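You operate a simulated robot arm through the tools that you are given. There is no shell and no other tool. Be economical: measure what you need, move in short steps, check, and stop when the job is done.

Carry out the task below with a simulated two-armed robot. There is one attempt and no reset: what you move stays moved.

TASK
Clear the emergency stop on the supply box.
Fine: heat rockers one and four and the controller main switch off first; pull the stop button out; press RESET so that the TRIPPED lamp goes out.

Only the result counts: the job must be done as asked and must still hold three seconds after the hand-in. Knocking over, shifting, dropping, spilling or breaking anything else fails it.

THE ROBOT
Two 7-joint arms with two-finger parallel grippers on one trunk, on a base that drives. Base frame: it is fixed to the floor where the robot stands at the start and does not move with it; the origin is under the middle of the robot, x ahead of it, y to its left, z up. Readings come in mm, degrees, newtons and seconds.
The left shoulder is at the start at [29, 114, 935], the right one opposite. With the tool pointing down near the work surface each hand reaches from about 280 to 680 mm from the robot's upright axis, wherever it stands, measured 20 degrees to its own side. Places, roughly: blue outlet switch [2000, -400, 900]; controller main switch [800, 0, 800]; red outlet switch [2100, -500, 900]; reset key [2000, -400, 800]; stop button [2200, -500, 800]; zone four dial [1100, -100, 1200]; zone four heat rocker [1100, -100, 1000]; zone four mode rocker [1100, -100, 900]; zone one dial [800, 0, 1200]; zone one heat rocker [800, 0, 1000]; zone one mode rocker [800, 0, 900]; zone three dial [1000, -100, 1200]; zone three mode rocker [1000, -100, 900]; zone two dial [900, 0, 1200]; zone two mode rocker [900, 0, 900]. Payload 3.43 kg a hand.
Tool frame (each hand has its own): the origin (TCP) lies between the finger pads and is the grasp point; the fingertips stand 30 mm ahead of it; z points along the fingers, y is the line along which they close. Largest opening 94 mm; finger width 28, thickness 10; the body of the gripper, 50 by 96 mm, starts 55 mm behind the TCP.
Orientation is that of the tool frame in the base frame, as a unit quaternion [x, y, z, w]. With the fingers straight down and closing along the base's y, the tool's x points along the base's -x, its y along +y and its z along -z.

THE INTERFACE
- The arms move only by the tool servo_tool. It takes "left_commands", "right_commands" or both (then of equal length, played together; a hand with none holds still); each is a list of rows, each a list of 7 numbers: the shift along the tool's x, y, z in mm, then the turn, a rotation vector about the tool's x, y, z in degrees, then the gripper command, from -1 (fully open) to 1 (shut), values between in proportion. In form: [[x, y, z, rx, ry, rz, jaw], ...]. A call has 1 to 20 rows; each row is the pose to reach, as a shift and turn from the pose commanded when the call began, along the tool's axes at that moment. Rows are played at 5 a second. More than 50 mm and 8.6 degrees between two rows, or a gripper value outside its range, and nothing of the call is played. Where a pose cannot be reached the arm comes as near as it can. A force on the tool above 40 N (or 10 N above the force at the start of the call, whichever is more), or a blocked arm, ends the call early, and 0.2 s more pass. Each finger travels about 72 mm/s and halts on what it meets, pressing with about 39 N; the grip force reading is that of the motor and also rises with nothing between the fingers. The clock runs only during rows and for 0.2 s after the last one: add rows that repeat a pose to give the fingers time. It gives the time, the measured TCP pose, the force on the tool (base axes), the opening and the grip force at its end, in the units of the frame above (readings bear some noise), with the torque about the TCP (base axes, N m) and any sound that the robot's microphone picked up.
- Cameras (640 x 400 px; columns grow to the right, rows downward): "scene" is now at [49.3, -11, 1644.3]; the picture's right is [-0.01, -1.00, -0.01], its down [-0.72, 0.01, -0.70] and it looks along [0.70, -0.00, -0.72] (base axes); focal length 296 px, centre (320, 200). "left" rides on the left gripper at [76, -14, -103] in its tool frame; the picture's right is [0.18, 0.98, 0.00], its down [-0.75, 0.14, -0.64] and it looks along [-0.63, 0.12, 0.77] (tool axes); focal length 243 px, centre (320, 200). "right" rides on the right gripper at [76, 14, -103] in its tool frame; the picture's right is [-0.18, 0.98, 0.00], its down [-0.75, -0.14, -0.64] and it looks along [-0.63, -0.12, 0.77] (tool axes); focal length 243 px, centre (320, 200). There is no depth. A picture from a camera that has moved, and an enlarged one, comes with that camera's place and axes in the base frame and with its lens.
- grab_frame(camera): a new picture of that camera. The clock stands still meanwhile.
- raise_lower(by): slides the trunk up (or, below 0, down) by that many mm; the arms and the scene camera ride with it, the base frame stays. It gives what a move gives, with no picture.
- base_move(legs): drives the robot by 1 to 6 legs, each [ahead, turn to the left] in mm and degrees, along the robot's own axes; the way and the turn of a leg run together, so that a leg with both is an arc; at most 1500 mm and 180 degrees a leg. The arms and the cameras ride along, it lands a little off, and it stops where it bumps. It gives what a move gives.
- pan_tilt(pan, tilt): turns the head with the scene camera to pan (to the left, within 143 degrees either way) and tilt (down, from -29 to 69), counted from straight ahead of the robot. It gives what a move gives.
- inspect(camera, box): a new picture of the part [left, top, right, bottom] of that camera's present view, enlarged. The clock stands still meanwhile.
- close_job(): hands the job in; it is judged then, once.

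Go step by step. Nothing tells you exact positions but the pictures and the camera data: compare them with the known pose of the tool, close in by small moves and look again before you grip or let go. The budget is 120 turns and 100 pictures, counting those below and the enlarged ones. Unless the task says otherwise, let go and move clear before handing in.

The tools are called after ">>>" as name(argument=value, ...) on one line, values as JSON. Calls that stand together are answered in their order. servo_tool: Moves the arms, as the interface text tells. Its arguments: {"type":"object","properties":{"left_commands":{"type":"array"},"right_commands":{"type":"array"}},"required":[]} The other tools are called the same way: raise_lower (by) slides the trunk up or down; base_move (legs) drives the base; pan_tilt (pan, tilt) turns the head that bears the scene camera; grab_frame (camera) takes a picture; inspect (camera, box) takes an enlarged picture of a part of a camera's view; close_job () hands the job in.

At the start:

```text
t: 0.0
left_ee_pos: [460.0, 92.6, 1209.8]
left_orientation: [0.002, 1.0, 0.004, 0.002]
left_ft_force: [-0.7, -0.7, -0.2]
left_moment: [-0.02, 0.03, 0.03]
left_grip_width: 94.0
left_gripper_force: 0.2
right_ee_pos: [372.4, -217.3, 1252.2]
right_orientation: [0.0, 1.0, 0.004, 0.001]
right_ft_force: [0.2, 0.4, 0.0]
right_moment: [-0.01, 0.0, -0.03]
right_grip_width: 93.9
right_gripper_force: 0.0
trunk travel left (down, up): [-200.0, 210.0]
robot x, y, heading: [0.1, 2.5, 0.1]
head pan, tilt: [-0.7, 45.9]
```

scene: 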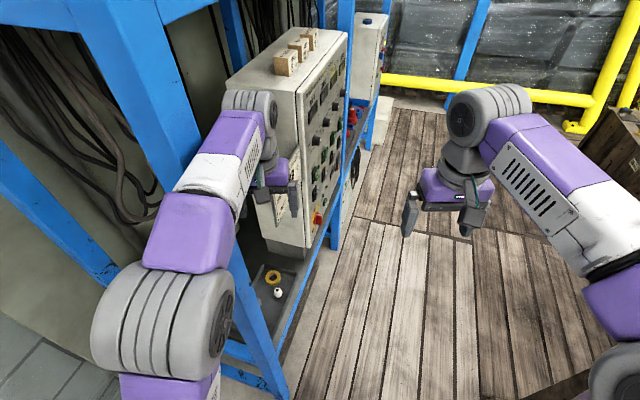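
right: 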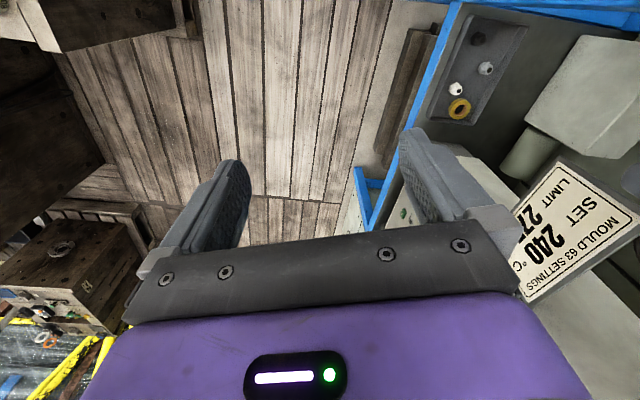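
left: 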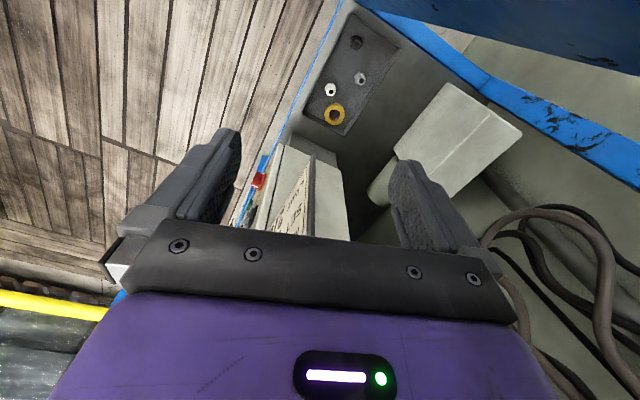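

The controller panel stands ahead and faces the robot's right; the supply box is beyond it. I'll take a closer look at both first.

>>> inspect(camera="scene", box=[220, 0, 420, 260])

>>> pan_tilt(pan=-10, tilt=25)

>>> grab_frame(camera="scene")

```text
1.54 times, centred on (320, 130) of scene
camera zoom: at [49.3, -11.0, 1644.3], right [-0.01, -1.0, -0.01], down [-0.72, 0.01, -0.7], along [0.7, 0.0, -0.72], focal length 456 px, centre (320, 308)
```

zoom: 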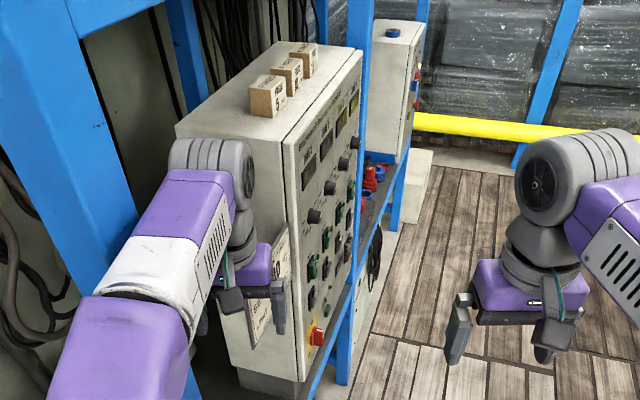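

```text
t: 0.8
left_ee_pos: [459.7, 91.2, 1211.0]
left_orientation: [0.004, 1.0, 0.003, 0.002]
left_ft_force: [-0.1, -0.3, -0.4]
left_moment: [-0.01, 0.02, 0.0]
left_grip_width: 93.9
left_gripper_force: 0.1
right_ee_pos: [374.0, -216.4, 1252.1]
right_orientation: [0.0, 1.0, 0.003, 0.001]
right_ft_force: [0.2, -0.5, -0.2]
right_moment: [0.02, 0.03, -0.03]
right_grip_width: 94.0
right_gripper_force: 0.1
trunk travel left (down, up): [-200.0, 210.0]
robot x, y, heading: [3.8, 0.1, 0.0]
head pan, tilt: [-10.0, 25.0]
```

```text
95 pictures are left
camera scene: at [59.5, -24.6, 1676.0], right [-0.17, -0.98, -0.01], down [-0.42, 0.08, -0.91], along [0.89, -0.16, -0.42], focal length 296 px, centre (320, 200)
```

scene: 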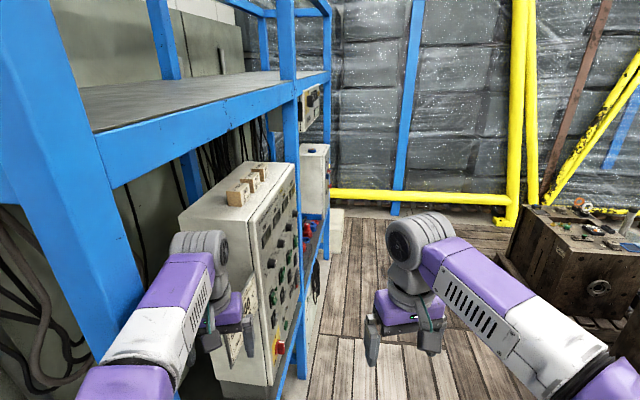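

>>> pan_tilt(pan=-70, tilt=40)

>>> grab_frame(camera="scene")

>>> pan_tilt(pan=30, tilt=45)

>>> grab_frame(camera="scene")

```text
t: 2.1
left_ee_pos: [459.4, 91.3, 1209.6]
left_orientation: [0.004, 1.0, 0.003, 0.002]
left_ft_force: [0.9, -0.2, -0.6]
left_moment: [-0.01, -0.02, 0.02]
left_grip_width: 93.6
left_gripper_force: 0.0
right_ee_pos: [374.7, -215.8, 1252.6]
right_orientation: [0.0, 1.0, 0.004, 0.001]
right_ft_force: [-0.1, -0.1, 0.0]
right_moment: [0.01, 0.0, 0.03]
right_grip_width: 94.1
right_gripper_force: 0.0
trunk travel left (down, up): [-200.0, 210.0]
robot x, y, heading: [1.7, -0.1, -0.1]
head pan, tilt: [-70.0, 40.0]
```

```text
94 pictures are left
camera scene: at [-1.9, -88.7, 1652.2], right [-0.94, -0.34, 0.0], down [-0.22, 0.61, -0.76], along [0.26, -0.72, -0.65], focal length 296 px, centre (320, 200)
```

scene: 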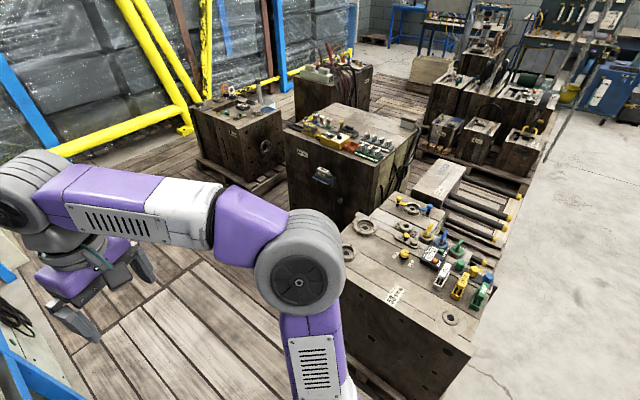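

```text
t: 3.9
left_ee_pos: [459.9, 92.4, 1209.2]
left_orientation: [0.004, 1.0, 0.002, 0.001]
left_ft_force: [0.4, 0.5, 0.4]
left_moment: [-0.06, 0.03, -0.04]
left_grip_width: 94.1
left_gripper_force: 0.0
right_ee_pos: [374.4, -215.6, 1251.7]
right_orientation: [0.0, 1.0, 0.004, 0.002]
right_ft_force: [-0.8, 0.5, -0.8]
right_moment: [0.0, -0.01, -0.02]
right_grip_width: 94.1
right_gripper_force: 0.1
trunk travel left (down, up): [-200.0, 210.0]
robot x, y, heading: [0.2, -4.6, -0.1]
head pan, tilt: [30.0, 45.0]
```

```text
93 pictures are left
camera scene: at [39.5, 31.8, 1645.7], right [0.5, -0.87, 0.0], down [-0.61, -0.35, -0.71], along [0.61, 0.36, -0.7], focal length 296 px, centre (320, 200)
```

scene: 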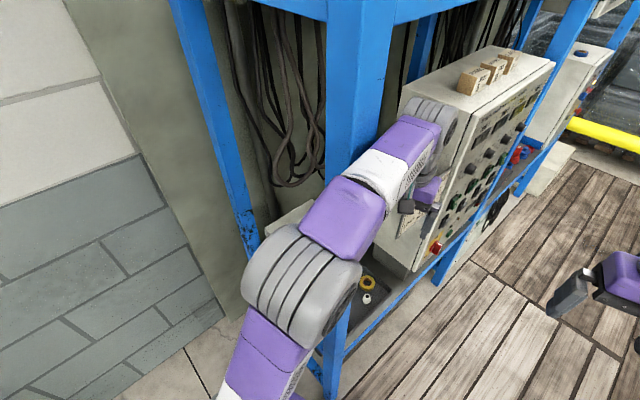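

The left arm is near the rack post, the open floor is to the right. I turn right, drive alongside the panel, then turn to face it.

>>> base_move(legs=[[0, -42], [820, 0], [0, 60]])

>>> pan_tilt(pan=40, tilt=40)

>>> grab_frame(camera="scene")

```text
t: 12.8
left_ee_pos: [1016.9, -311.5, 1208.3]
left_orientation: [-0.152, 0.988, 0.0, 0.001]
left_ft_force: [0.5, -0.1, 0.6]
left_moment: [-0.03, -0.03, -0.01]
left_grip_width: 93.9
left_gripper_force: 0.0
right_ee_pos: [1029.3, -630.9, 1252.5]
right_orientation: [-0.153, 0.988, 0.0, 0.001]
right_ft_force: [-0.2, -0.3, 0.5]
right_moment: [0.01, -0.01, 0.01]
right_grip_width: 94.0
right_gripper_force: 0.1
trunk travel left (down, up): [-200.0, 210.0]
robot x, y, heading: [605.7, -545.9, 17.7]
head pan, tilt: [30.0, 45.0]
```

```text
t: 13.6
left_ee_pos: [1017.0, -310.6, 1207.5]
left_orientation: [-0.151, 0.988, -0.001, 0.001]
left_ft_force: [-0.2, -0.3, -0.6]
left_moment: [-0.02, -0.02, -0.03]
left_grip_width: 94.0
left_gripper_force: 0.1
right_ee_pos: [1029.7, -630.6, 1252.1]
right_orientation: [-0.155, 0.988, -0.001, 0.0]
right_ft_force: [0.2, -0.2, -0.2]
right_moment: [-0.01, 0.01, -0.01]
right_grip_width: 93.8
right_gripper_force: 0.1
trunk travel left (down, up): [-200.0, 210.0]
robot x, y, heading: [608.8, -543.0, 17.6]
head pan, tilt: [40.0, 40.0]
```

```text
92 pictures are left
camera scene: at [626.1, -483.1, 1652.7], right [0.85, -0.53, 0.0], down [-0.34, -0.54, -0.77], along [0.41, 0.65, -0.64], focal length 296 px, centre (320, 200)
```

scene: 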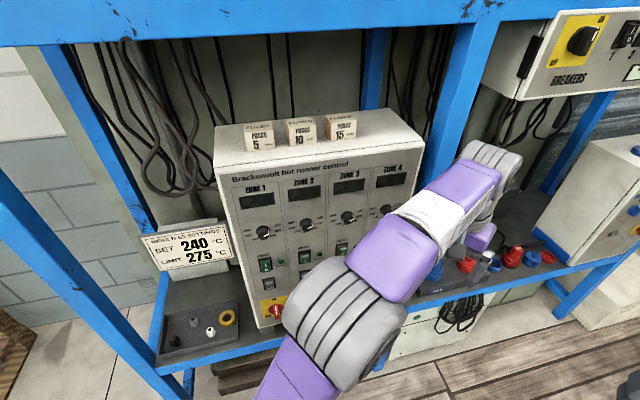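

Panel is clear. I retract the left hand a bit and square up to the panel.

>>> servo_tool(left_commands=[[40, 0, 0, 0, 0, 0, -1], [80, 0, 0, 0, 0, 0, 0], [110, 0, 0, 0, 0, 0, 1], [110, 0, 0, 0, 0, 0, 1]], right_commands=[[0, 0, 0, 0, 0, 0, 0], [0, 0, 0, 0, 0, 0, 1], [0, 0, 0, 0, 0, 0, 1], [0, 0, 0, 0, 0, 0, 1]])

>>> base_move(legs=[[0, -36], [110, 0], [0, 88]])

>>> pan_tilt(pan=0, tilt=45)

>>> grab_frame(camera="scene")

```text
t: 14.6
left_ee_pos: [910.9, -344.1, 1207.9]
left_orientation: [-0.152, 0.988, 0.001, 0.001]
left_ft_force: [0.2, -0.2, -0.3]
left_moment: [-0.01, -0.01, 0.03]
left_grip_width: 0.0
left_gripper_force: 14.9
right_ee_pos: [1029.3, -631.4, 1251.6]
right_orientation: [-0.154, 0.988, 0.0, 0.0]
right_ft_force: [0.2, -0.3, -1.1]
right_moment: [0.0, 0.04, -0.02]
right_grip_width: 0.1
right_gripper_force: 33.4
trunk travel left (down, up): [-200.0, 210.0]
robot x, y, heading: [607.8, -545.8, 17.6]
head pan, tilt: [40.0, 40.0]
```

```text
t: 21.3
left_ee_pos: [725.3, -216.8, 1208.5]
left_orientation: [-0.581, 0.814, 0.001, 0.001]
left_ft_force: [0.2, 0.1, -0.8]
left_moment: [0.02, 0.02, 0.01]
left_grip_width: 0.0
left_gripper_force: 33.0
right_ee_pos: [1028.4, -291.0, 1252.5]
right_orientation: [-0.584, 0.811, 0.0, 0.0]
right_ft_force: [-0.1, 0.4, 0.5]
right_moment: [0.01, -0.01, -0.01]
right_grip_width: 0.0
right_gripper_force: 33.0
trunk travel left (down, up): [-200.0, 210.0]
robot x, y, heading: [711.9, -579.5, 71.7]
head pan, tilt: [40.0, 40.0]
```

```text
t: 22.4
left_ee_pos: [726.1, -217.0, 1208.8]
left_orientation: [-0.582, 0.813, 0.001, 0.001]
left_ft_force: [0.2, 0.1, 0.8]
left_moment: [-0.02, -0.01, -0.02]
left_grip_width: 0.1
left_gripper_force: 32.7
right_ee_pos: [1028.6, -291.2, 1251.8]
right_orientation: [-0.584, 0.812, 0.0, 0.0]
right_ft_force: [0.0, -0.1, 0.0]
right_moment: [0.0, -0.01, 0.04]
right_grip_width: 0.0
right_gripper_force: 33.0
trunk travel left (down, up): [-200.0, 210.0]
robot x, y, heading: [708.7, -579.2, 71.2]
head pan, tilt: [0.0, 45.0]
```

```text
91 pictures are left
camera scene: at [728.3, -531.9, 1645.5], right [0.95, -0.32, 0.0], down [-0.22, -0.67, -0.71], along [0.22, 0.67, -0.71], focal length 296 px, centre (320, 200)
```

scene: 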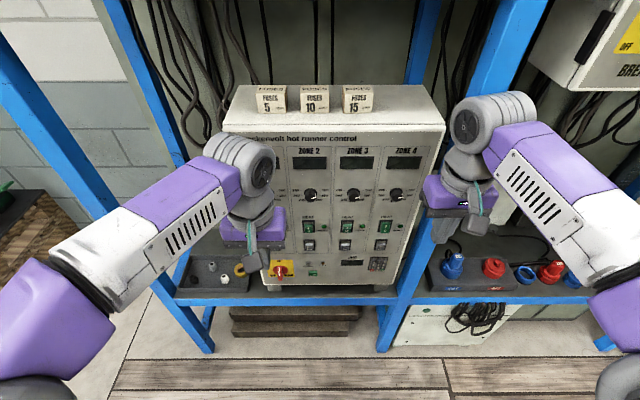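

>>> inspect(camera="scene", box=[220, 120, 460, 300])

>>> inspect(camera="scene", box=[260, 200, 420, 300])

```text
2.22 times, centred on (340, 210) of scene
camera zoom: at [728.3, -531.9, 1645.5], right [0.95, -0.32, 0.0], down [-0.22, -0.67, -0.71], along [0.22, 0.67, -0.71], focal length 658 px, centre (276, 178)
```

zoom: 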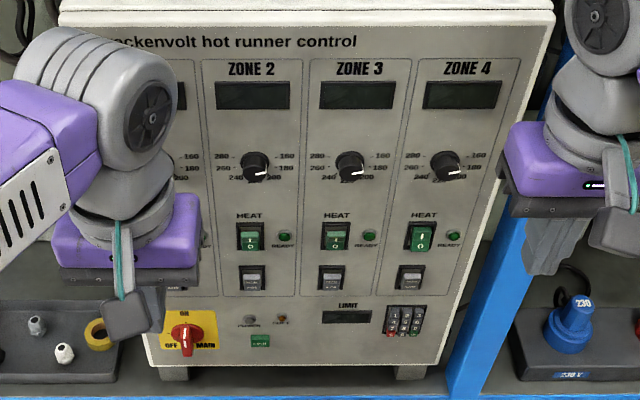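

```text
4.00 times, centred on (340, 250) of scene
camera zoom: at [728.3, -531.9, 1645.5], right [0.95, -0.32, 0.0], down [-0.22, -0.67, -0.71], along [0.22, 0.67, -0.71], focal length 1185 px, centre (240, 0)
```

zoom: 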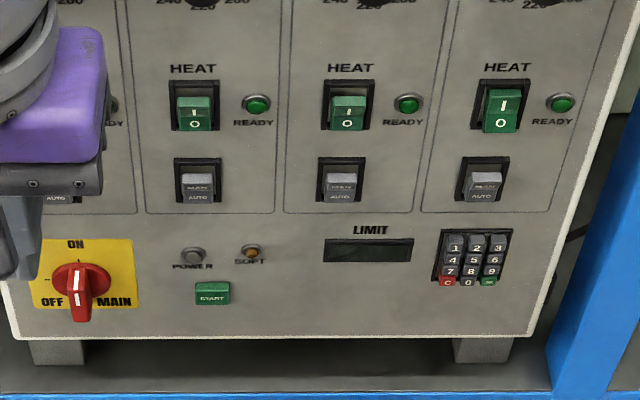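

The panel is square to the robot; rockers one and four and the vertical (ON) main switch need switching. I bring both hands to a stand-off in front of rockers one and four, pitched toward the panel.

>>> servo_tool(right_commands=[[-10, 5, 32, 0, -7.5, 0, 0.36], [-20, 12, 64, 0, -15, 0, 0.36], [-34, 18, 96, 0, -22.5, 0, 0.36], [-48, 24, 128, 0, -30, 0, 0.36], [-62, 30, 160, 0, -37.5, 0, 0.36], [-77, 36, 192, 0, -45, 0, 0.36], [-92, 42, 224, 0, -52.5, 0, 0.36], [-107, 48, 253, 0, -60, 0, 0.36], [-107, 48, 253, 0, -60, 0, 0.36]], left_commands=[[-10, 5, 27, 0, -7.5, 0, 1], [-25, 10, 54, 0, -15, 0, 1], [-42, 15, 81, 0, -22.5, 0, 1], [-60, 20, 108, 0, -30, 0, 1], [-80, 25, 135, 0, -37.5, 0, 1], [-98, 30, 162, 0, -45, 0, 1], [-116, 35, 189, 0, -52.5, 0, 1], [-134, 40, 212, 0, -60, 0, 1], [-134, 40, 212, 0, -60, 0, 1]])

>>> grab_frame(camera="scene")

>>> grab_frame(camera="right")

>>> grab_frame(camera="left")

```text
t: 24.4
left_ee_pos: [731.5, -78.3, 998.0]
left_orientation: [-0.503, 0.704, 0.291, 0.409]
left_ft_force: [-0.5, -0.2, 0.0]
left_moment: [0.02, 0.01, 0.0]
left_grip_width: 0.1
left_gripper_force: 33.3
right_ee_pos: [1015.6, -174.1, 999.9]
right_orientation: [-0.505, 0.703, 0.293, 0.406]
right_ft_force: [0.2, -0.9, 0.0]
right_moment: [0.0, -0.05, 0.03]
right_grip_width: 30.1
right_gripper_force: 0.1
trunk travel left (down, up): [-200.0, 210.0]
robot x, y, heading: [709.7, -580.0, 71.6]
head pan, tilt: [0.0, 45.0]
```

```text
88 pictures are left
camera scene: at [727.8, -533.8, 1645.6], right [0.95, -0.32, 0.0], down [-0.22, -0.67, -0.71], along [0.23, 0.67, -0.71], focal length 296 px, centre (320, 200)
```

scene: 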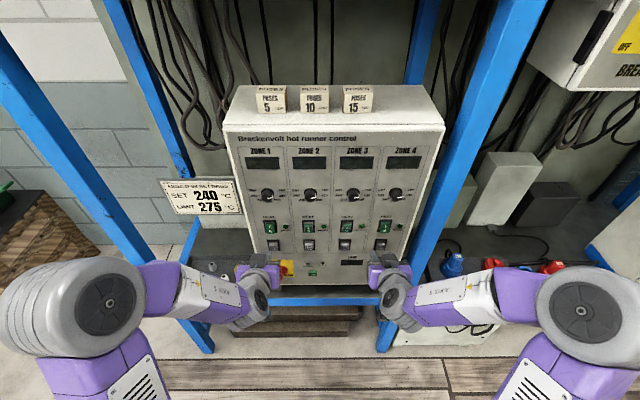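

```text
87 pictures are left
camera right: at [963.3, -291.4, 986.1], right [-0.9, 0.4, 0.16], down [0.08, -0.22, 0.97], along [0.42, 0.89, 0.17], focal length 243 px, centre (320, 200)
```

right: 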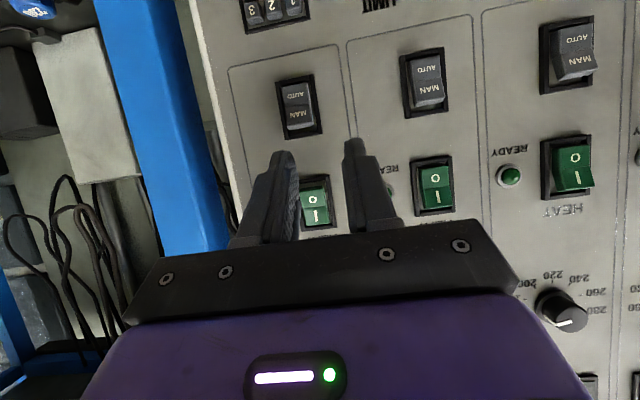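

```text
86 pictures are left
camera left: at [702.6, -201.6, 984.0], right [-0.96, 0.23, -0.16], down [-0.19, -0.13, 0.97], along [0.2, 0.96, 0.17], focal length 243 px, centre (320, 200)
```

left: 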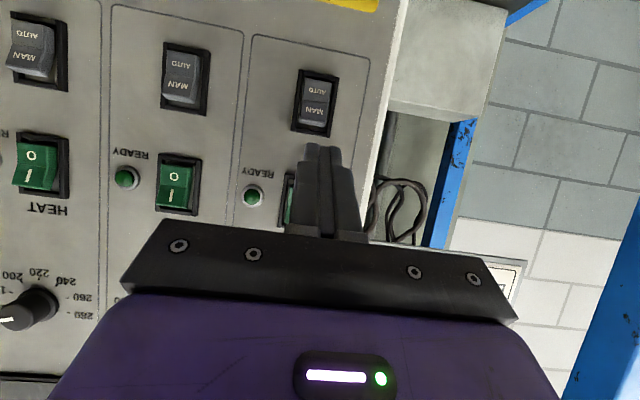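

>>> inspect(camera="scene", box=[255, 205, 415, 305])

>>> inspect(camera="right", box=[240, 60, 640, 260])

```text
4.00 times, centred on (335, 255) of scene
camera zoom: at [727.8, -533.8, 1645.6], right [0.95, -0.32, 0.0], down [-0.22, -0.67, -0.71], along [0.23, 0.67, -0.71], focal length 1185 px, centre (260, -20)
```

zoom: 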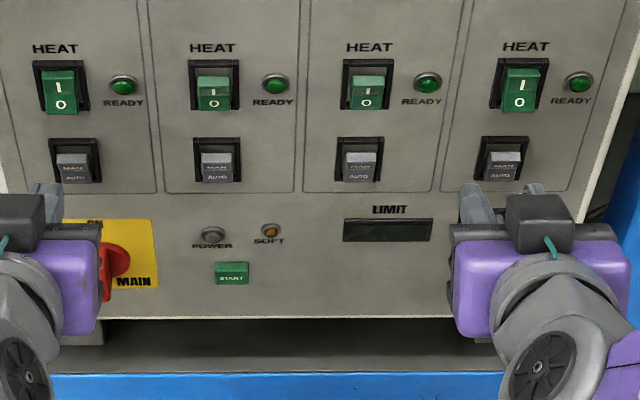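

```text
1.60 times, centred on (440, 160) of right
camera zoom: at [963.3, -291.4, 986.1], right [-0.9, 0.4, 0.16], down [0.08, -0.22, 0.97], along [0.42, 0.89, 0.17], focal length 388 px, centre (128, 264)
```

zoom: 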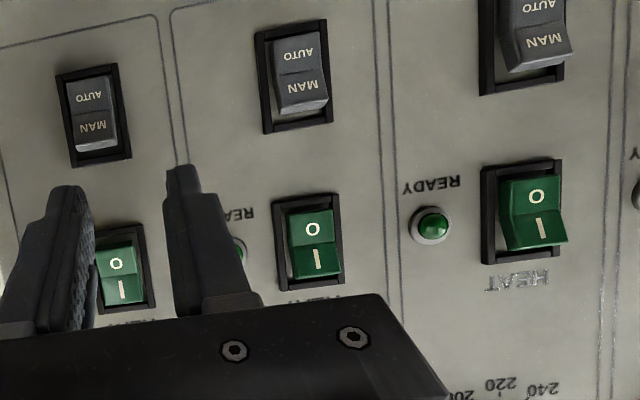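

Rockers two and three have O pressed; one and four have I pressed. I raise both hands about 15 mm and go closer, then check alignment with the O halves.

>>> servo_tool(right_commands=[[-13, 0, -7.5, 0, 0, 0, 0.36], [-21, 0, 6, 0, 0, 0, 0.36], [-30.5, 0, 22.8, 0, 0, 0, 0.36], [-30.5, 0, 22.8, 0, 0, 0, 0.36]], left_commands=[[-13, 0, -7.5, 0, 0, 0, 1], [-21, 0, 6, 0, 0, 0, 1], [-30.5, 0, 22.8, 0, 0, 0, 1], [-30.5, 0, 22.8, 0, 0, 0, 1]])

>>> inspect(camera="scene", box=[255, 205, 415, 305])

>>> inspect(camera="right", box=[220, 80, 460, 260])

>>> inspect(camera="left", box=[200, 80, 440, 260])

```text
t: 25.4
left_ee_pos: [742.6, -43.6, 1012.1]
left_orientation: [-0.504, 0.704, 0.291, 0.408]
left_ft_force: [-0.4, 0.0, -0.2]
left_moment: [0.03, -0.03, 0.02]
left_grip_width: 0.0
left_gripper_force: 33.2
right_ee_pos: [1028.1, -140.3, 1015.8]
right_orientation: [-0.506, 0.703, 0.293, 0.406]
right_ft_force: [0.4, 1.1, -0.2]
right_moment: [-0.01, -0.02, -0.02]
right_grip_width: 30.0
right_gripper_force: 0.0
trunk travel left (down, up): [-200.0, 210.0]
robot x, y, heading: [710.5, -580.1, 71.5]
head pan, tilt: [0.0, 45.0]
```

```text
4.00 times, centred on (335, 255) of scene
camera zoom: at [728.4, -532.2, 1645.5], right [0.95, -0.32, 0.0], down [-0.22, -0.67, -0.71], along [0.22, 0.67, -0.71], focal length 1185 px, centre (260, -20)
```

zoom: 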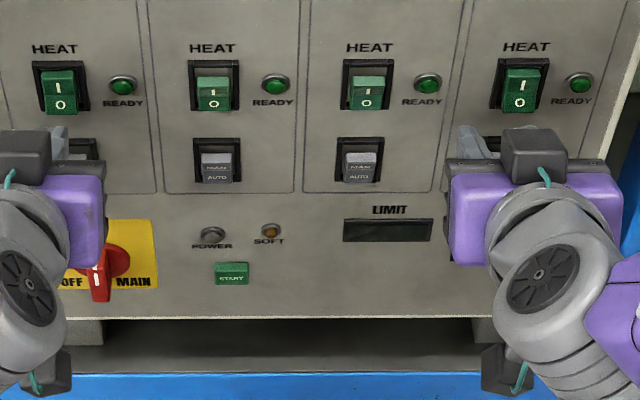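

```text
2.22 times, centred on (340, 170) of right
camera zoom: at [974.9, -256.9, 1001.7], right [-0.9, 0.4, 0.16], down [0.08, -0.22, 0.97], along [0.42, 0.89, 0.16], focal length 539 px, centre (276, 267)
```

zoom: 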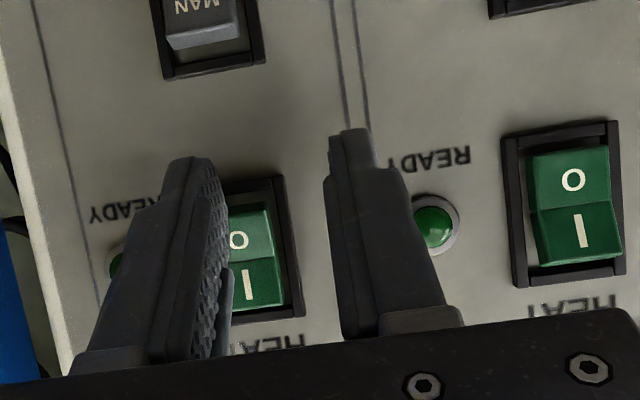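

```text
2.22 times, centred on (320, 170) of left
camera zoom: at [715.2, -168.2, 999.0], right [-0.96, 0.23, -0.16], down [-0.19, -0.13, 0.97], along [0.2, 0.96, 0.16], focal length 539 px, centre (320, 267)
```

zoom: 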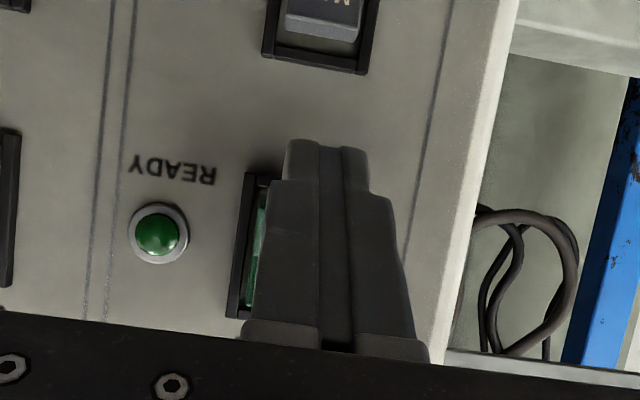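

Both hands line up with the O halves. I press rocker four first.

>>> servo_tool(right_commands=[[-5, 3, 8.7, 0, 0, 0, 0.36], [-7.5, 3, 13, 0, 0, 0, 0.36], [-10, 3, 17.3, 0, 0, 0, 0.36], [-12, 3, 20.8, 0, 0, 0, 0.36], [-14, 3, 24.2, 0, 0, 0, 0.36], [-16, 3, 27.7, 0, 0, 0, 0.36], [-18, 3, 31.2, 0, 0, 0, 0.36]])

>>> inspect(camera="right", box=[220, 80, 460, 260])

```text
t: 26.3
left_ee_pos: [743.1, -47.8, 1014.3]
left_orientation: [-0.503, 0.703, 0.292, 0.409]
left_ft_force: [-0.3, -0.1, -0.4]
left_moment: [0.0, 0.01, -0.05]
left_grip_width: 0.0
left_gripper_force: 33.0
right_ee_pos: [1028.2, -127.5, 1013.6]
right_orientation: [-0.508, 0.703, 0.292, 0.403]
right_ft_force: [-5.5, -23.0, 11.5]
right_moment: [0.2, -0.34, -0.47]
right_grip_width: 31.0
right_gripper_force: 0.6
trunk travel left (down, up): [-200.0, 210.0]
robot x, y, heading: [709.5, -582.7, 71.6]
head pan, tilt: [0.0, 45.0]
stopped in row 4 (right hand): the force on the tool passed its limit at 44 N (the readings are from after the stop); the commanded pose is now the measured one
```

```text
2.22 times, centred on (340, 170) of right
camera zoom: at [977.0, -243.6, 1001.2], right [-0.9, 0.4, 0.16], down [0.08, -0.21, 0.97], along [0.42, 0.89, 0.16], focal length 539 px, centre (276, 267)
```

zoom: 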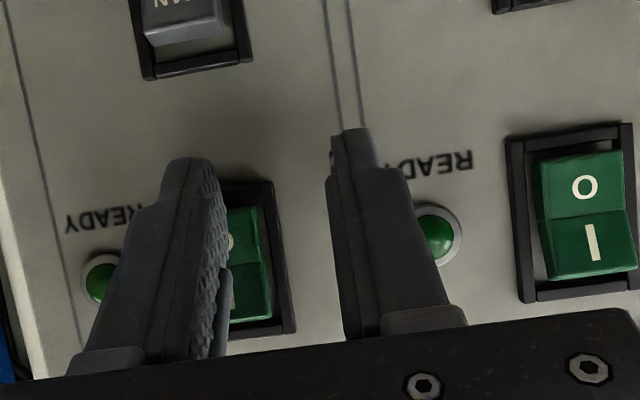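

>>> servo_tool(right_commands=[[10, 5, -17.3, 0, 0, 0, 0.36], [15, 9, -26, 0, 0, 0, 0.36], [15, 9, -26, 0, 0, 0, 0.36]])

>>> inspect(camera="right", box=[220, 80, 460, 260])

>>> inspect(camera="scene", box=[255, 205, 415, 305])

```text
t: 27.1
left_ee_pos: [743.1, -44.2, 1013.8]
left_orientation: [-0.504, 0.703, 0.292, 0.407]
left_ft_force: [-0.2, 0.8, 0.3]
left_moment: [-0.03, -0.01, -0.01]
left_grip_width: 0.2
left_gripper_force: 33.3
right_ee_pos: [1013.2, -147.7, 1011.2]
right_orientation: [-0.508, 0.705, 0.291, 0.401]
right_ft_force: [0.2, 0.3, -0.4]
right_moment: [0.01, 0.01, -0.02]
right_grip_width: 30.2
right_gripper_force: 0.1
trunk travel left (down, up): [-200.0, 210.0]
robot x, y, heading: [714.9, -582.8, 71.6]
head pan, tilt: [0.0, 45.0]
```

```text
2.22 times, centred on (340, 170) of right
camera zoom: at [961.1, -264.1, 999.1], right [-0.9, 0.4, 0.16], down [0.08, -0.21, 0.97], along [0.42, 0.89, 0.15], focal length 539 px, centre (276, 267)
```

zoom: 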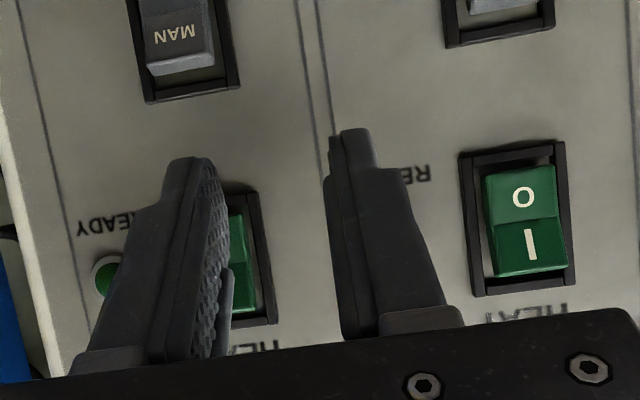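

```text
4.00 times, centred on (335, 255) of scene
camera zoom: at [728.2, -532.8, 1645.4], right [0.95, -0.32, 0.0], down [-0.23, -0.67, -0.71], along [0.23, 0.67, -0.71], focal length 1185 px, centre (260, -20)
```

zoom: 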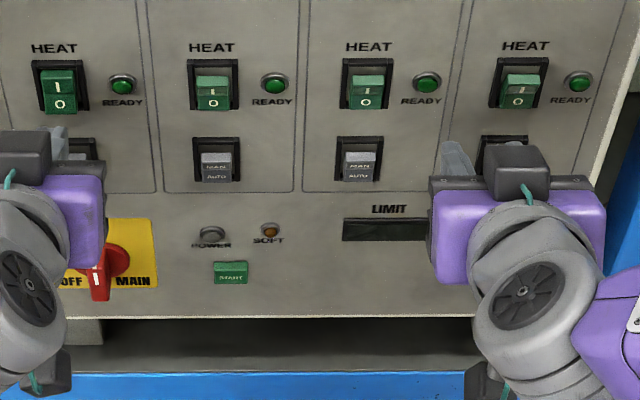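

Rocker four is now off, like two and three. I press rocker one with the left hand and back the right off.

>>> servo_tool(left_commands=[[-5, -1, 8.7, 0, 0, 0, 1], [-7.5, -1, 13, 0, 0, 0, 1], [-10, -1, 17.3, 0, 0, 0, 1], [-12, -1, 20.8, 0, 0, 0, 1], [-14, -1, 24.2, 0, 0, 0, 1], [-16, -1, 27.7, 0, 0, 0, 1]], right_commands=[[10, 0, -17, 0, 0, 0, 0.36], [20, 0, -35, 0, 0, 0, 0.36], [30, 0, -52, 0, 0, 0, 0.36], [40, 0, -69, 0, 0, 0, 0.36], [50, 0, -87, 0, 0, 0, 1], [50, 0, -87, 0, 0, 0, 1]])

>>> servo_tool(left_commands=[[10, 0, -17.3, 0, 0, 0, 1], [20, 0, -34.6, 0, 0, 0, 1], [30, 0, -52, 0, 0, 0, 1], [40, 0, -70, 0, 0, 0, 1]])

>>> inspect(camera="scene", box=[240, 205, 400, 305])

>>> grab_frame(camera="left")

```text
t: 28.1
left_ee_pos: [750.5, -26.7, 1004.8]
left_orientation: [-0.506, 0.709, 0.284, 0.401]
left_ft_force: [-1.6, -0.3, -1.6]
left_moment: [-0.02, 0.01, 0.03]
left_grip_width: 0.1
left_gripper_force: 32.9
right_ee_pos: [992.1, -202.3, 1016.5]
right_orientation: [-0.508, 0.704, 0.29, 0.401]
right_ft_force: [0.6, 0.4, -0.2]
right_moment: [-0.02, 0.0, -0.03]
right_grip_width: 0.0
right_gripper_force: 0.3
right hand out of reach, approached as far as the arm can: row 4, 5
trunk travel left (down, up): [-200.0, 210.0]
robot x, y, heading: [706.6, -585.8, 71.3]
head pan, tilt: [0.0, 45.0]
stopped in row 5 (left hand): the force on the tool passed its limit at 46 N (the readings are from after the stop); the commanded pose is now the measured one
```

```text
t: 29.1
left_ee_pos: [725.2, -105.3, 1007.9]
left_orientation: [-0.505, 0.709, 0.285, 0.401]
left_ft_force: [-0.9, -0.1, 0.5]
left_moment: [0.0, -0.02, 0.0]
left_grip_width: 0.0
left_gripper_force: 32.9
right_ee_pos: [992.6, -203.7, 1017.0]
right_orientation: [-0.507, 0.705, 0.29, 0.403]
right_ft_force: [-0.1, 0.4, -0.1]
right_moment: [0.0, 0.02, -0.03]
right_grip_width: 0.0
right_gripper_force: 33.0
trunk travel left (down, up): [-200.0, 210.0]
robot x, y, heading: [706.9, -582.2, 71.4]
head pan, tilt: [0.0, 45.0]
```

```text
4.00 times, centred on (320, 255) of scene
camera zoom: at [727.9, -533.6, 1645.5], right [0.95, -0.32, 0.0], down [-0.23, -0.67, -0.71], along [0.23, 0.67, -0.71], focal length 1185 px, centre (320, -20)
```

zoom: 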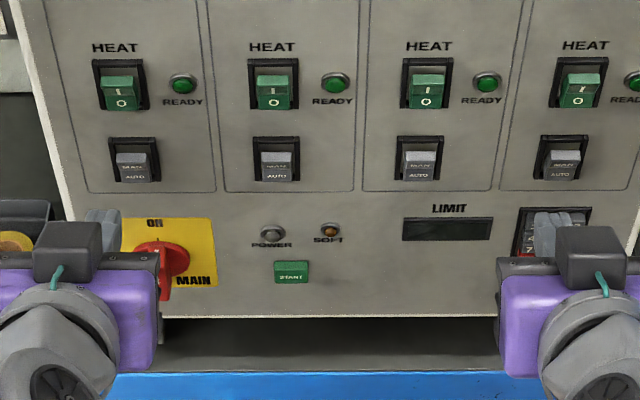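

```text
76 pictures are left
camera left: at [696.3, -229.4, 996.5], right [-0.96, 0.23, -0.16], down [-0.19, -0.11, 0.98], along [0.21, 0.97, 0.15], focal length 243 px, centre (320, 200)
```

left: 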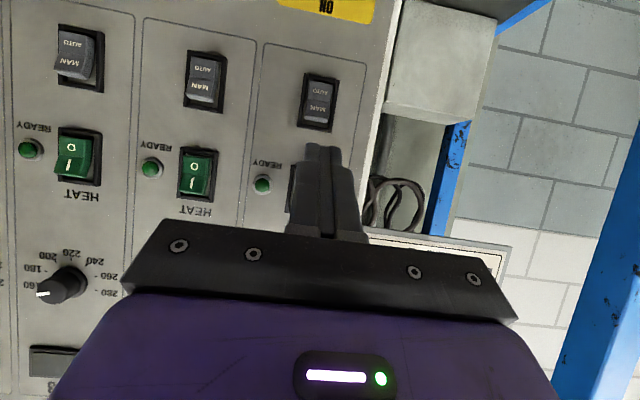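

All four heat rockers now sit alike (off). Next the main switch: I bring the left hand down in front of it, open, and look.

>>> servo_tool(left_commands=[[35, -4, 22, 0, 0, 0, 0.6], [75, -8, 47, 0, 0, 0, 0.2], [113, -12, 71, 0, 0, 0, 0], [150, -15.5, 95, 0, 0, 0, 0], [150, -15.5, 95, 0, 0, 0, 0]])

>>> grab_frame(camera="left")

>>> inspect(camera="scene", box=[220, 225, 380, 325])

```text
t: 30.3
left_ee_pos: [768.9, -117.3, 839.4]
left_orientation: [-0.507, 0.708, 0.289, 0.399]
left_ft_force: [-1.0, -0.1, -0.2]
left_moment: [-0.01, 0.0, -0.02]
left_grip_width: 46.9
left_gripper_force: 0.1
left hand out of reach, approached as far as the arm can: row 3, 4, 5
right_ee_pos: [992.8, -205.0, 1017.0]
right_orientation: [-0.507, 0.704, 0.291, 0.402]
right_ft_force: [0.0, -1.3, 0.5]
right_moment: [0.03, -0.01, 0.04]
right_grip_width: 0.0
right_gripper_force: 32.8
trunk travel left (down, up): [-200.0, 210.0]
robot x, y, heading: [711.2, -584.5, 71.3]
head pan, tilt: [0.0, 45.0]
```

```text
75 pictures are left
camera left: at [740.5, -241.7, 828.4], right [-0.96, 0.22, -0.15], down [-0.18, -0.11, 0.98], along [0.2, 0.97, 0.15], focal length 243 px, centre (320, 200)
```

left: 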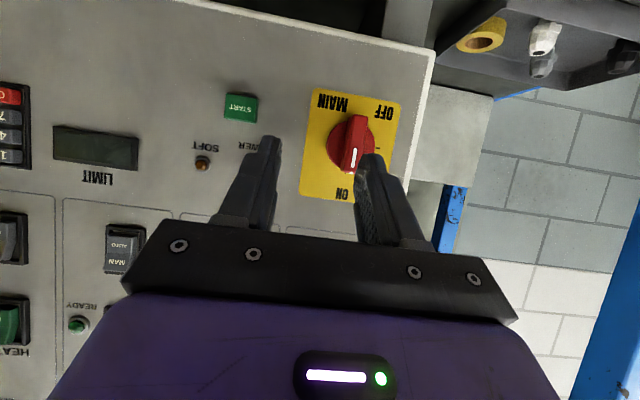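

```text
4.00 times, centred on (300, 275) of scene
camera zoom: at [729.4, -537.3, 1645.7], right [0.95, -0.32, 0.0], down [-0.23, -0.67, -0.71], along [0.22, 0.67, -0.71], focal length 1185 px, centre (400, -100)
```

zoom: 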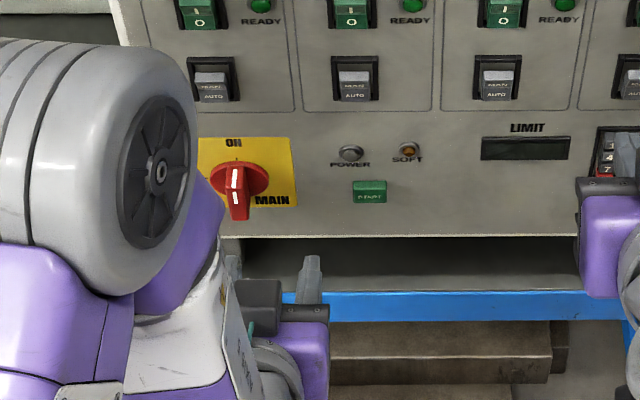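

The arm is too cramped that low, so I raise the hand and lower the trunk instead.

>>> servo_tool(left_commands=[[-35, 0, -20, 0, 0, 0, 0], [-73, 0, -42, 0, 0, 0, 0], [-110, 0, -64, 0, 0, 0, 0], [-147, 0, -85, 0, 0, 0, 0], [-147, 0, -85, 0, 0, 0, 0]])

>>> raise_lower(by=-175)

>>> grab_frame(camera="left")

>>> grab_frame(camera="scene")

```text
t: 31.5
left_ee_pos: [765.6, -116.1, 1010.5]
left_orientation: [-0.505, 0.709, 0.285, 0.401]
left_ft_force: [0.4, 0.3, 0.1]
left_moment: [-0.02, -0.06, -0.03]
left_grip_width: 47.1
left_gripper_force: 0.0
right_ee_pos: [992.2, -202.4, 1015.4]
right_orientation: [-0.507, 0.704, 0.29, 0.402]
right_ft_force: [-0.3, 0.3, 0.7]
right_moment: [0.02, -0.01, 0.01]
right_grip_width: 0.1
right_gripper_force: 33.1
trunk travel left (down, up): [-200.0, 210.0]
robot x, y, heading: [710.1, -580.8, 71.6]
head pan, tilt: [0.0, 45.0]
```

```text
t: 33.5
left_ee_pos: [766.7, -116.2, 834.5]
left_orientation: [-0.506, 0.709, 0.284, 0.401]
left_ft_force: [0.9, 0.3, 0.2]
left_moment: [-0.01, 0.02, -0.01]
left_grip_width: 47.2
left_gripper_force: 0.0
right_ee_pos: [992.3, -203.0, 841.7]
right_orientation: [-0.508, 0.704, 0.29, 0.402]
right_ft_force: [0.3, 0.2, 0.6]
right_moment: [-0.01, 0.01, 0.01]
right_grip_width: 0.0
right_gripper_force: 32.8
trunk travel left (down, up): [-25.0, 385.0]
robot x, y, heading: [715.1, -583.7, 71.5]
head pan, tilt: [0.0, 45.0]
```

```text
73 pictures are left
camera left: at [737.5, -240.2, 823.4], right [-0.96, 0.23, -0.16], down [-0.19, -0.11, 0.98], along [0.21, 0.97, 0.14], focal length 243 px, centre (320, 200)
```

left: 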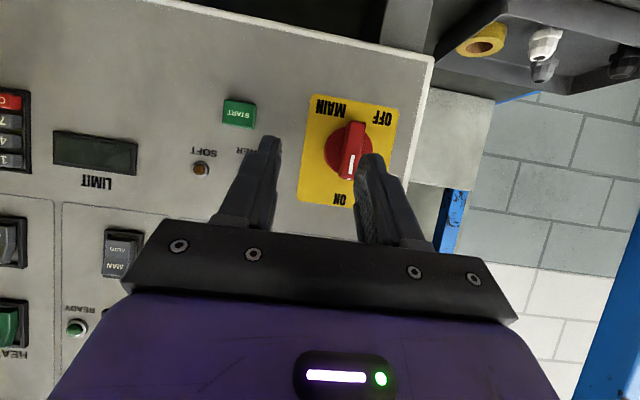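

```text
72 pictures are left
camera scene: at [728.0, -533.2, 1470.6], right [0.95, -0.32, 0.0], down [-0.23, -0.67, -0.71], along [0.23, 0.67, -0.71], focal length 296 px, centre (320, 200)
```

scene: 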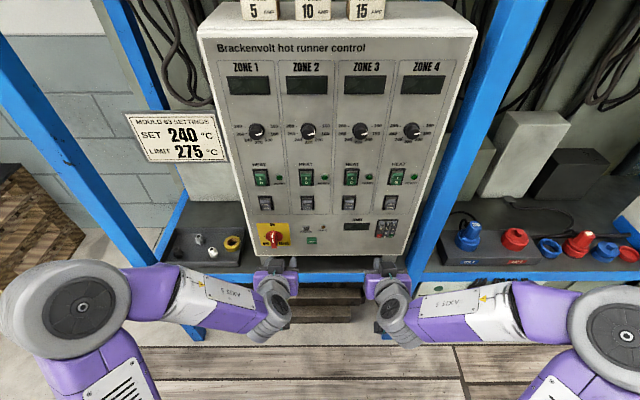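

>>> servo_tool(left_commands=[[10, 16, 6, 0, 0, 0, 0], [23, 33, 13, 0, 0, 0, 0], [14, 33, 28, 0, 0, 0, 0], [5.5, 33, 43, 0, 0, 0, 0], [5.5, 33, 43, 0, 0, 0, 0]])

>>> grab_frame(camera="left")

>>> inspect(camera="scene", box=[200, 190, 360, 290])

```text
t: 34.7
left_ee_pos: [744.3, -73.0, 806.8]
left_orientation: [-0.506, 0.709, 0.285, 0.4]
left_ft_force: [-1.0, -0.6, 0.9]
left_moment: [-0.02, -0.01, -0.02]
left_grip_width: 47.1
left_gripper_force: 0.1
right_ee_pos: [992.1, -203.4, 842.0]
right_orientation: [-0.507, 0.704, 0.291, 0.403]
right_ft_force: [-0.7, 0.8, -0.4]
right_moment: [-0.01, -0.01, 0.02]
right_grip_width: 0.0
right_gripper_force: 33.1
trunk travel left (down, up): [-25.0, 385.0]
robot x, y, heading: [711.1, -580.8, 71.4]
head pan, tilt: [0.0, 45.0]
```

```text
71 pictures are left
camera left: at [716.4, -197.8, 795.9], right [-0.96, 0.23, -0.16], down [-0.19, -0.11, 0.98], along [0.21, 0.97, 0.14], focal length 243 px, centre (320, 200)
```

left: 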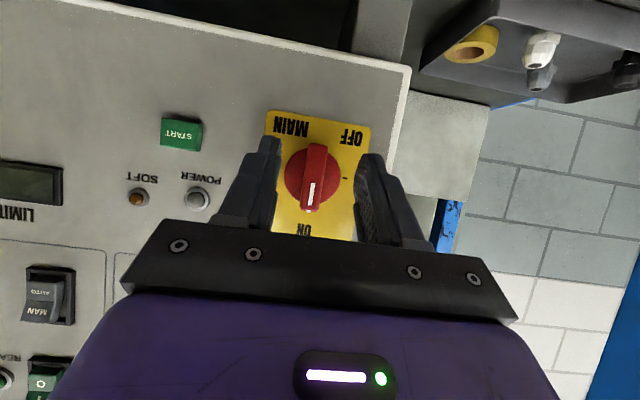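

```text
4.00 times, centred on (280, 240) of scene
camera zoom: at [728.0, -533.1, 1470.5], right [0.95, -0.32, 0.0], down [-0.23, -0.67, -0.71], along [0.23, 0.67, -0.71], focal length 1185 px, centre (480, 40)
```

zoom: 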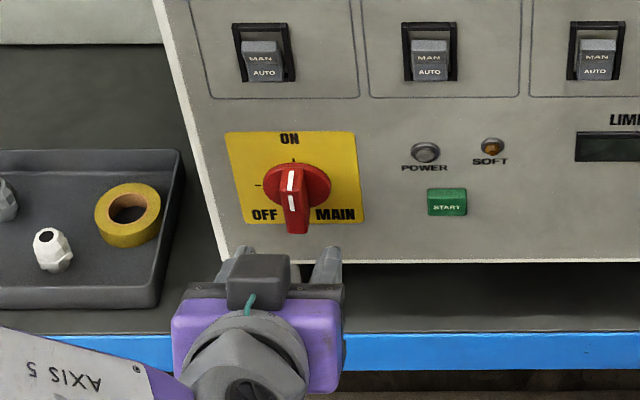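

Hand is centred on the handle. Move in, then close.

>>> servo_tool(left_commands=[[-5, 0, 10, 0, 0, 0, 0], [-10, 0, 20, 0, 0, 0, 0], [-14, 0, 30, 0, 0, 0, 0], [-14, 0, 30, 0, 0, 0, 0]])

>>> servo_tool(left_commands=[[0, 0, 0, 0, 0, 0, 0.5], [0, 0, 0, 0, 0, 0, 1], [0, 0, 0, 0, 0, 0, 1]])

>>> grab_frame(camera="left")

```text
t: 35.7
left_ee_pos: [755.6, -42.5, 804.3]
left_orientation: [-0.505, 0.709, 0.284, 0.401]
left_ft_force: [-0.4, 0.0, -0.5]
left_moment: [0.01, -0.01, -0.02]
left_grip_width: 47.0
left_gripper_force: 0.0
right_ee_pos: [993.4, -202.2, 840.9]
right_orientation: [-0.508, 0.705, 0.289, 0.402]
right_ft_force: [-0.4, -0.5, -0.4]
right_moment: [0.01, 0.01, 0.02]
right_grip_width: 0.0
right_gripper_force: 32.6
trunk travel left (down, up): [-25.0, 385.0]
robot x, y, heading: [712.2, -585.4, 71.4]
head pan, tilt: [0.0, 45.0]
```

```text
t: 36.5
left_ee_pos: [755.8, -42.2, 804.8]
left_orientation: [-0.506, 0.709, 0.285, 0.401]
left_ft_force: [-1.6, 0.6, -0.7]
left_moment: [0.07, 0.0, 0.52]
left_grip_width: 15.1
left_gripper_force: 45.1
right_ee_pos: [992.3, -203.5, 841.1]
right_orientation: [-0.508, 0.704, 0.29, 0.402]
right_ft_force: [1.0, 1.1, -0.4]
right_moment: [0.0, -0.02, 0.02]
right_grip_width: 0.0
right_gripper_force: 33.1
trunk travel left (down, up): [-25.0, 385.0]
robot x, y, heading: [711.8, -581.5, 71.5]
head pan, tilt: [0.0, 45.0]
```

```text
69 pictures are left
camera left: at [727.0, -166.5, 793.0], right [-0.96, 0.23, -0.16], down [-0.19, -0.11, 0.98], along [0.21, 0.97, 0.14], focal length 243 px, centre (320, 200)
```

left: 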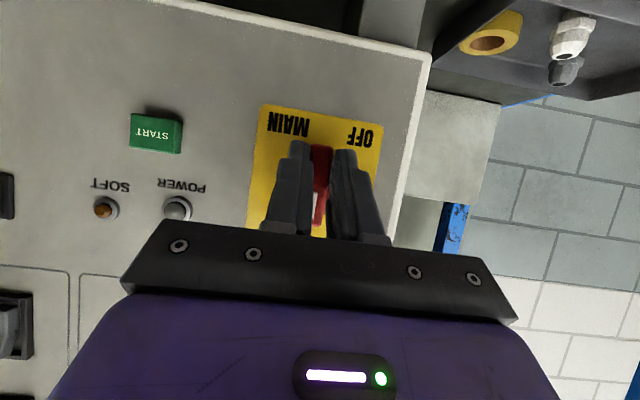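

Gripped. I turn the handle counter-clockwise (to OFF at left), in stages.

>>> servo_tool(left_commands=[[0, 0, 0, 4.1, 0, -6.9, 1], [0, 0, 0, 8.2, 0, -13.7, 1], [0, 0, 0, 12.4, 0, -20.6, 1], [0, 0, 0, 16.5, 0, -27.4, 1], [0, 0, 0, 20.6, 0, -34.3, 1], [0, 0, 0, 20.6, 0, -34.3, 1]])

>>> grab_frame(camera="left")

>>> inspect(camera="scene", box=[180, 190, 380, 310])

```text
t: 37.9
left_ee_pos: [756.9, -42.9, 804.7]
left_orientation: [0.611, -0.568, -0.023, -0.551]
left_ft_force: [-7.0, -3.5, 6.8]
left_moment: [-0.09, 0.06, 0.4]
left_grip_width: 14.9
left_gripper_force: 45.1
right_ee_pos: [991.7, -204.5, 841.4]
right_orientation: [-0.509, 0.704, 0.291, 0.402]
right_ft_force: [-0.4, -0.7, 0.0]
right_moment: [0.01, 0.0, 0.02]
right_grip_width: 0.2
right_gripper_force: 32.9
trunk travel left (down, up): [-25.0, 385.0]
robot x, y, heading: [710.4, -582.3, 71.3]
head pan, tilt: [0.0, 45.0]
```

```text
68 pictures are left
camera left: at [731.9, -168.0, 805.7], right [-0.64, 0.12, -0.76], down [-0.75, 0.09, 0.65], along [0.15, 0.99, 0.04], focal length 243 px, centre (320, 200)
```

left: 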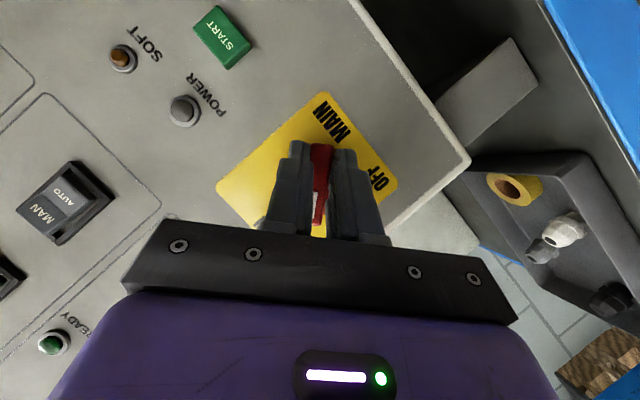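

```text
3.20 times, centred on (280, 250) of scene
camera zoom: at [727.1, -534.2, 1470.6], right [0.95, -0.32, 0.0], down [-0.22, -0.67, -0.71], along [0.23, 0.67, -0.71], focal length 948 px, centre (448, 40)
```

zoom: 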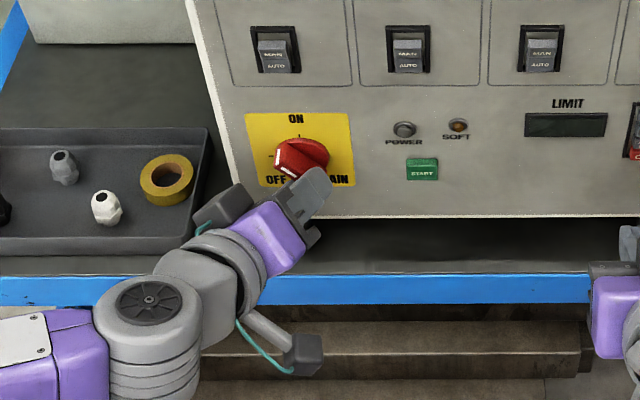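

>>> servo_tool(left_commands=[[0, 0, 0, 4.1, 0, -6.9, 1], [0, 0, 0, 8.2, 0, -13.7, 1], [0, 0, 0, 12.4, 0, -20.6, 1], [0, 0, 0, 16.5, 0, -27.4, 1], [0, 0, 0, 20.6, 0, -34.3, 1], [0, 0, 0, 25.5, 0, -42.4, 1], [0, 0, 0, 25.5, 0, -42.4, 1]])

>>> grab_frame(camera="left")

>>> inspect(camera="scene", box=[180, 190, 380, 310])

```text
refused: row 6 steps farther than a row can; nothing moved
```

```text
66 pictures are left
camera left: at [731.9, -168.0, 805.7], right [-0.64, 0.12, -0.76], down [-0.75, 0.09, 0.65], along [0.15, 0.99, 0.04], focal length 243 px, centre (320, 200)
```

left: 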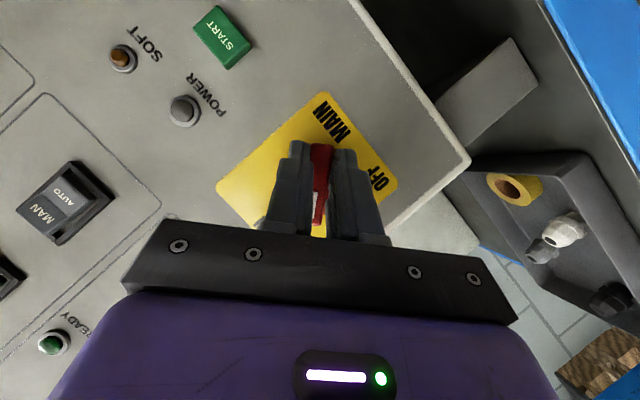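

```text
3.20 times, centred on (280, 250) of scene
camera zoom: at [727.1, -534.2, 1470.6], right [0.95, -0.32, 0.0], down [-0.22, -0.67, -0.71], along [0.23, 0.67, -0.71], focal length 948 px, centre (448, 40)
```

zoom: 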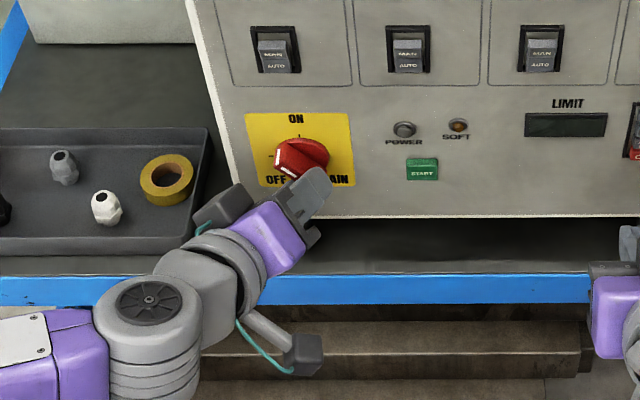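

Last call was refused for one step being too big; I repeat with even steps.

>>> servo_tool(left_commands=[[0, 0, 0, 4.1, 0, -6.9, 1], [0, 0, 0, 8.2, 0, -13.7, 1], [0, 0, 0, 12.4, 0, -20.6, 1], [0, 0, 0, 16.5, 0, -27.4, 1], [0, 0, 0, 20.6, 0, -34.3, 1], [0, 0, 0, 24.7, 0, -41.2, 1], [0, 0, 0, 27, 0, -45, 1], [0, 0, 0, 27, 0, -45, 1]])

>>> inspect(camera="scene", box=[180, 190, 380, 310])

```text
t: 39.7
left_ee_pos: [755.7, -41.6, 805.4]
left_orientation: [-0.638, 0.283, -0.314, 0.643]
left_ft_force: [0.1, 9.0, 19.0]
left_moment: [0.81, 1.0, 0.06]
left_grip_width: 15.3
left_gripper_force: 44.9
right_ee_pos: [992.7, -203.1, 841.8]
right_orientation: [-0.507, 0.705, 0.29, 0.403]
right_ft_force: [0.1, 0.3, 0.0]
right_moment: [0.0, -0.01, 0.01]
right_grip_width: 0.0
right_gripper_force: 33.3
trunk travel left (down, up): [-25.0, 385.0]
robot x, y, heading: [712.7, -583.7, 71.2]
head pan, tilt: [0.0, 45.0]
```

```text
3.20 times, centred on (280, 250) of scene
camera zoom: at [728.0, -533.9, 1470.6], right [0.95, -0.32, 0.0], down [-0.23, -0.67, -0.71], along [0.23, 0.67, -0.71], focal length 948 px, centre (448, 40)
```

zoom: 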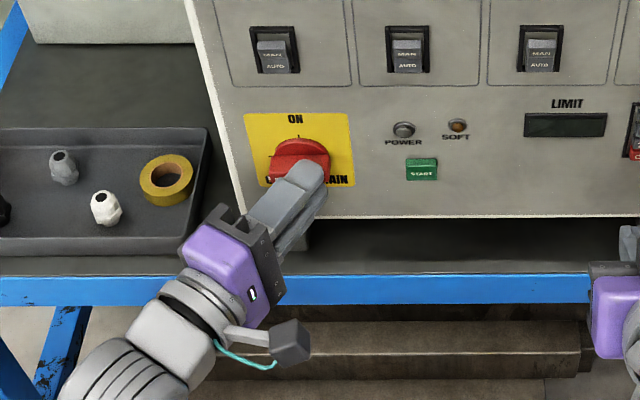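

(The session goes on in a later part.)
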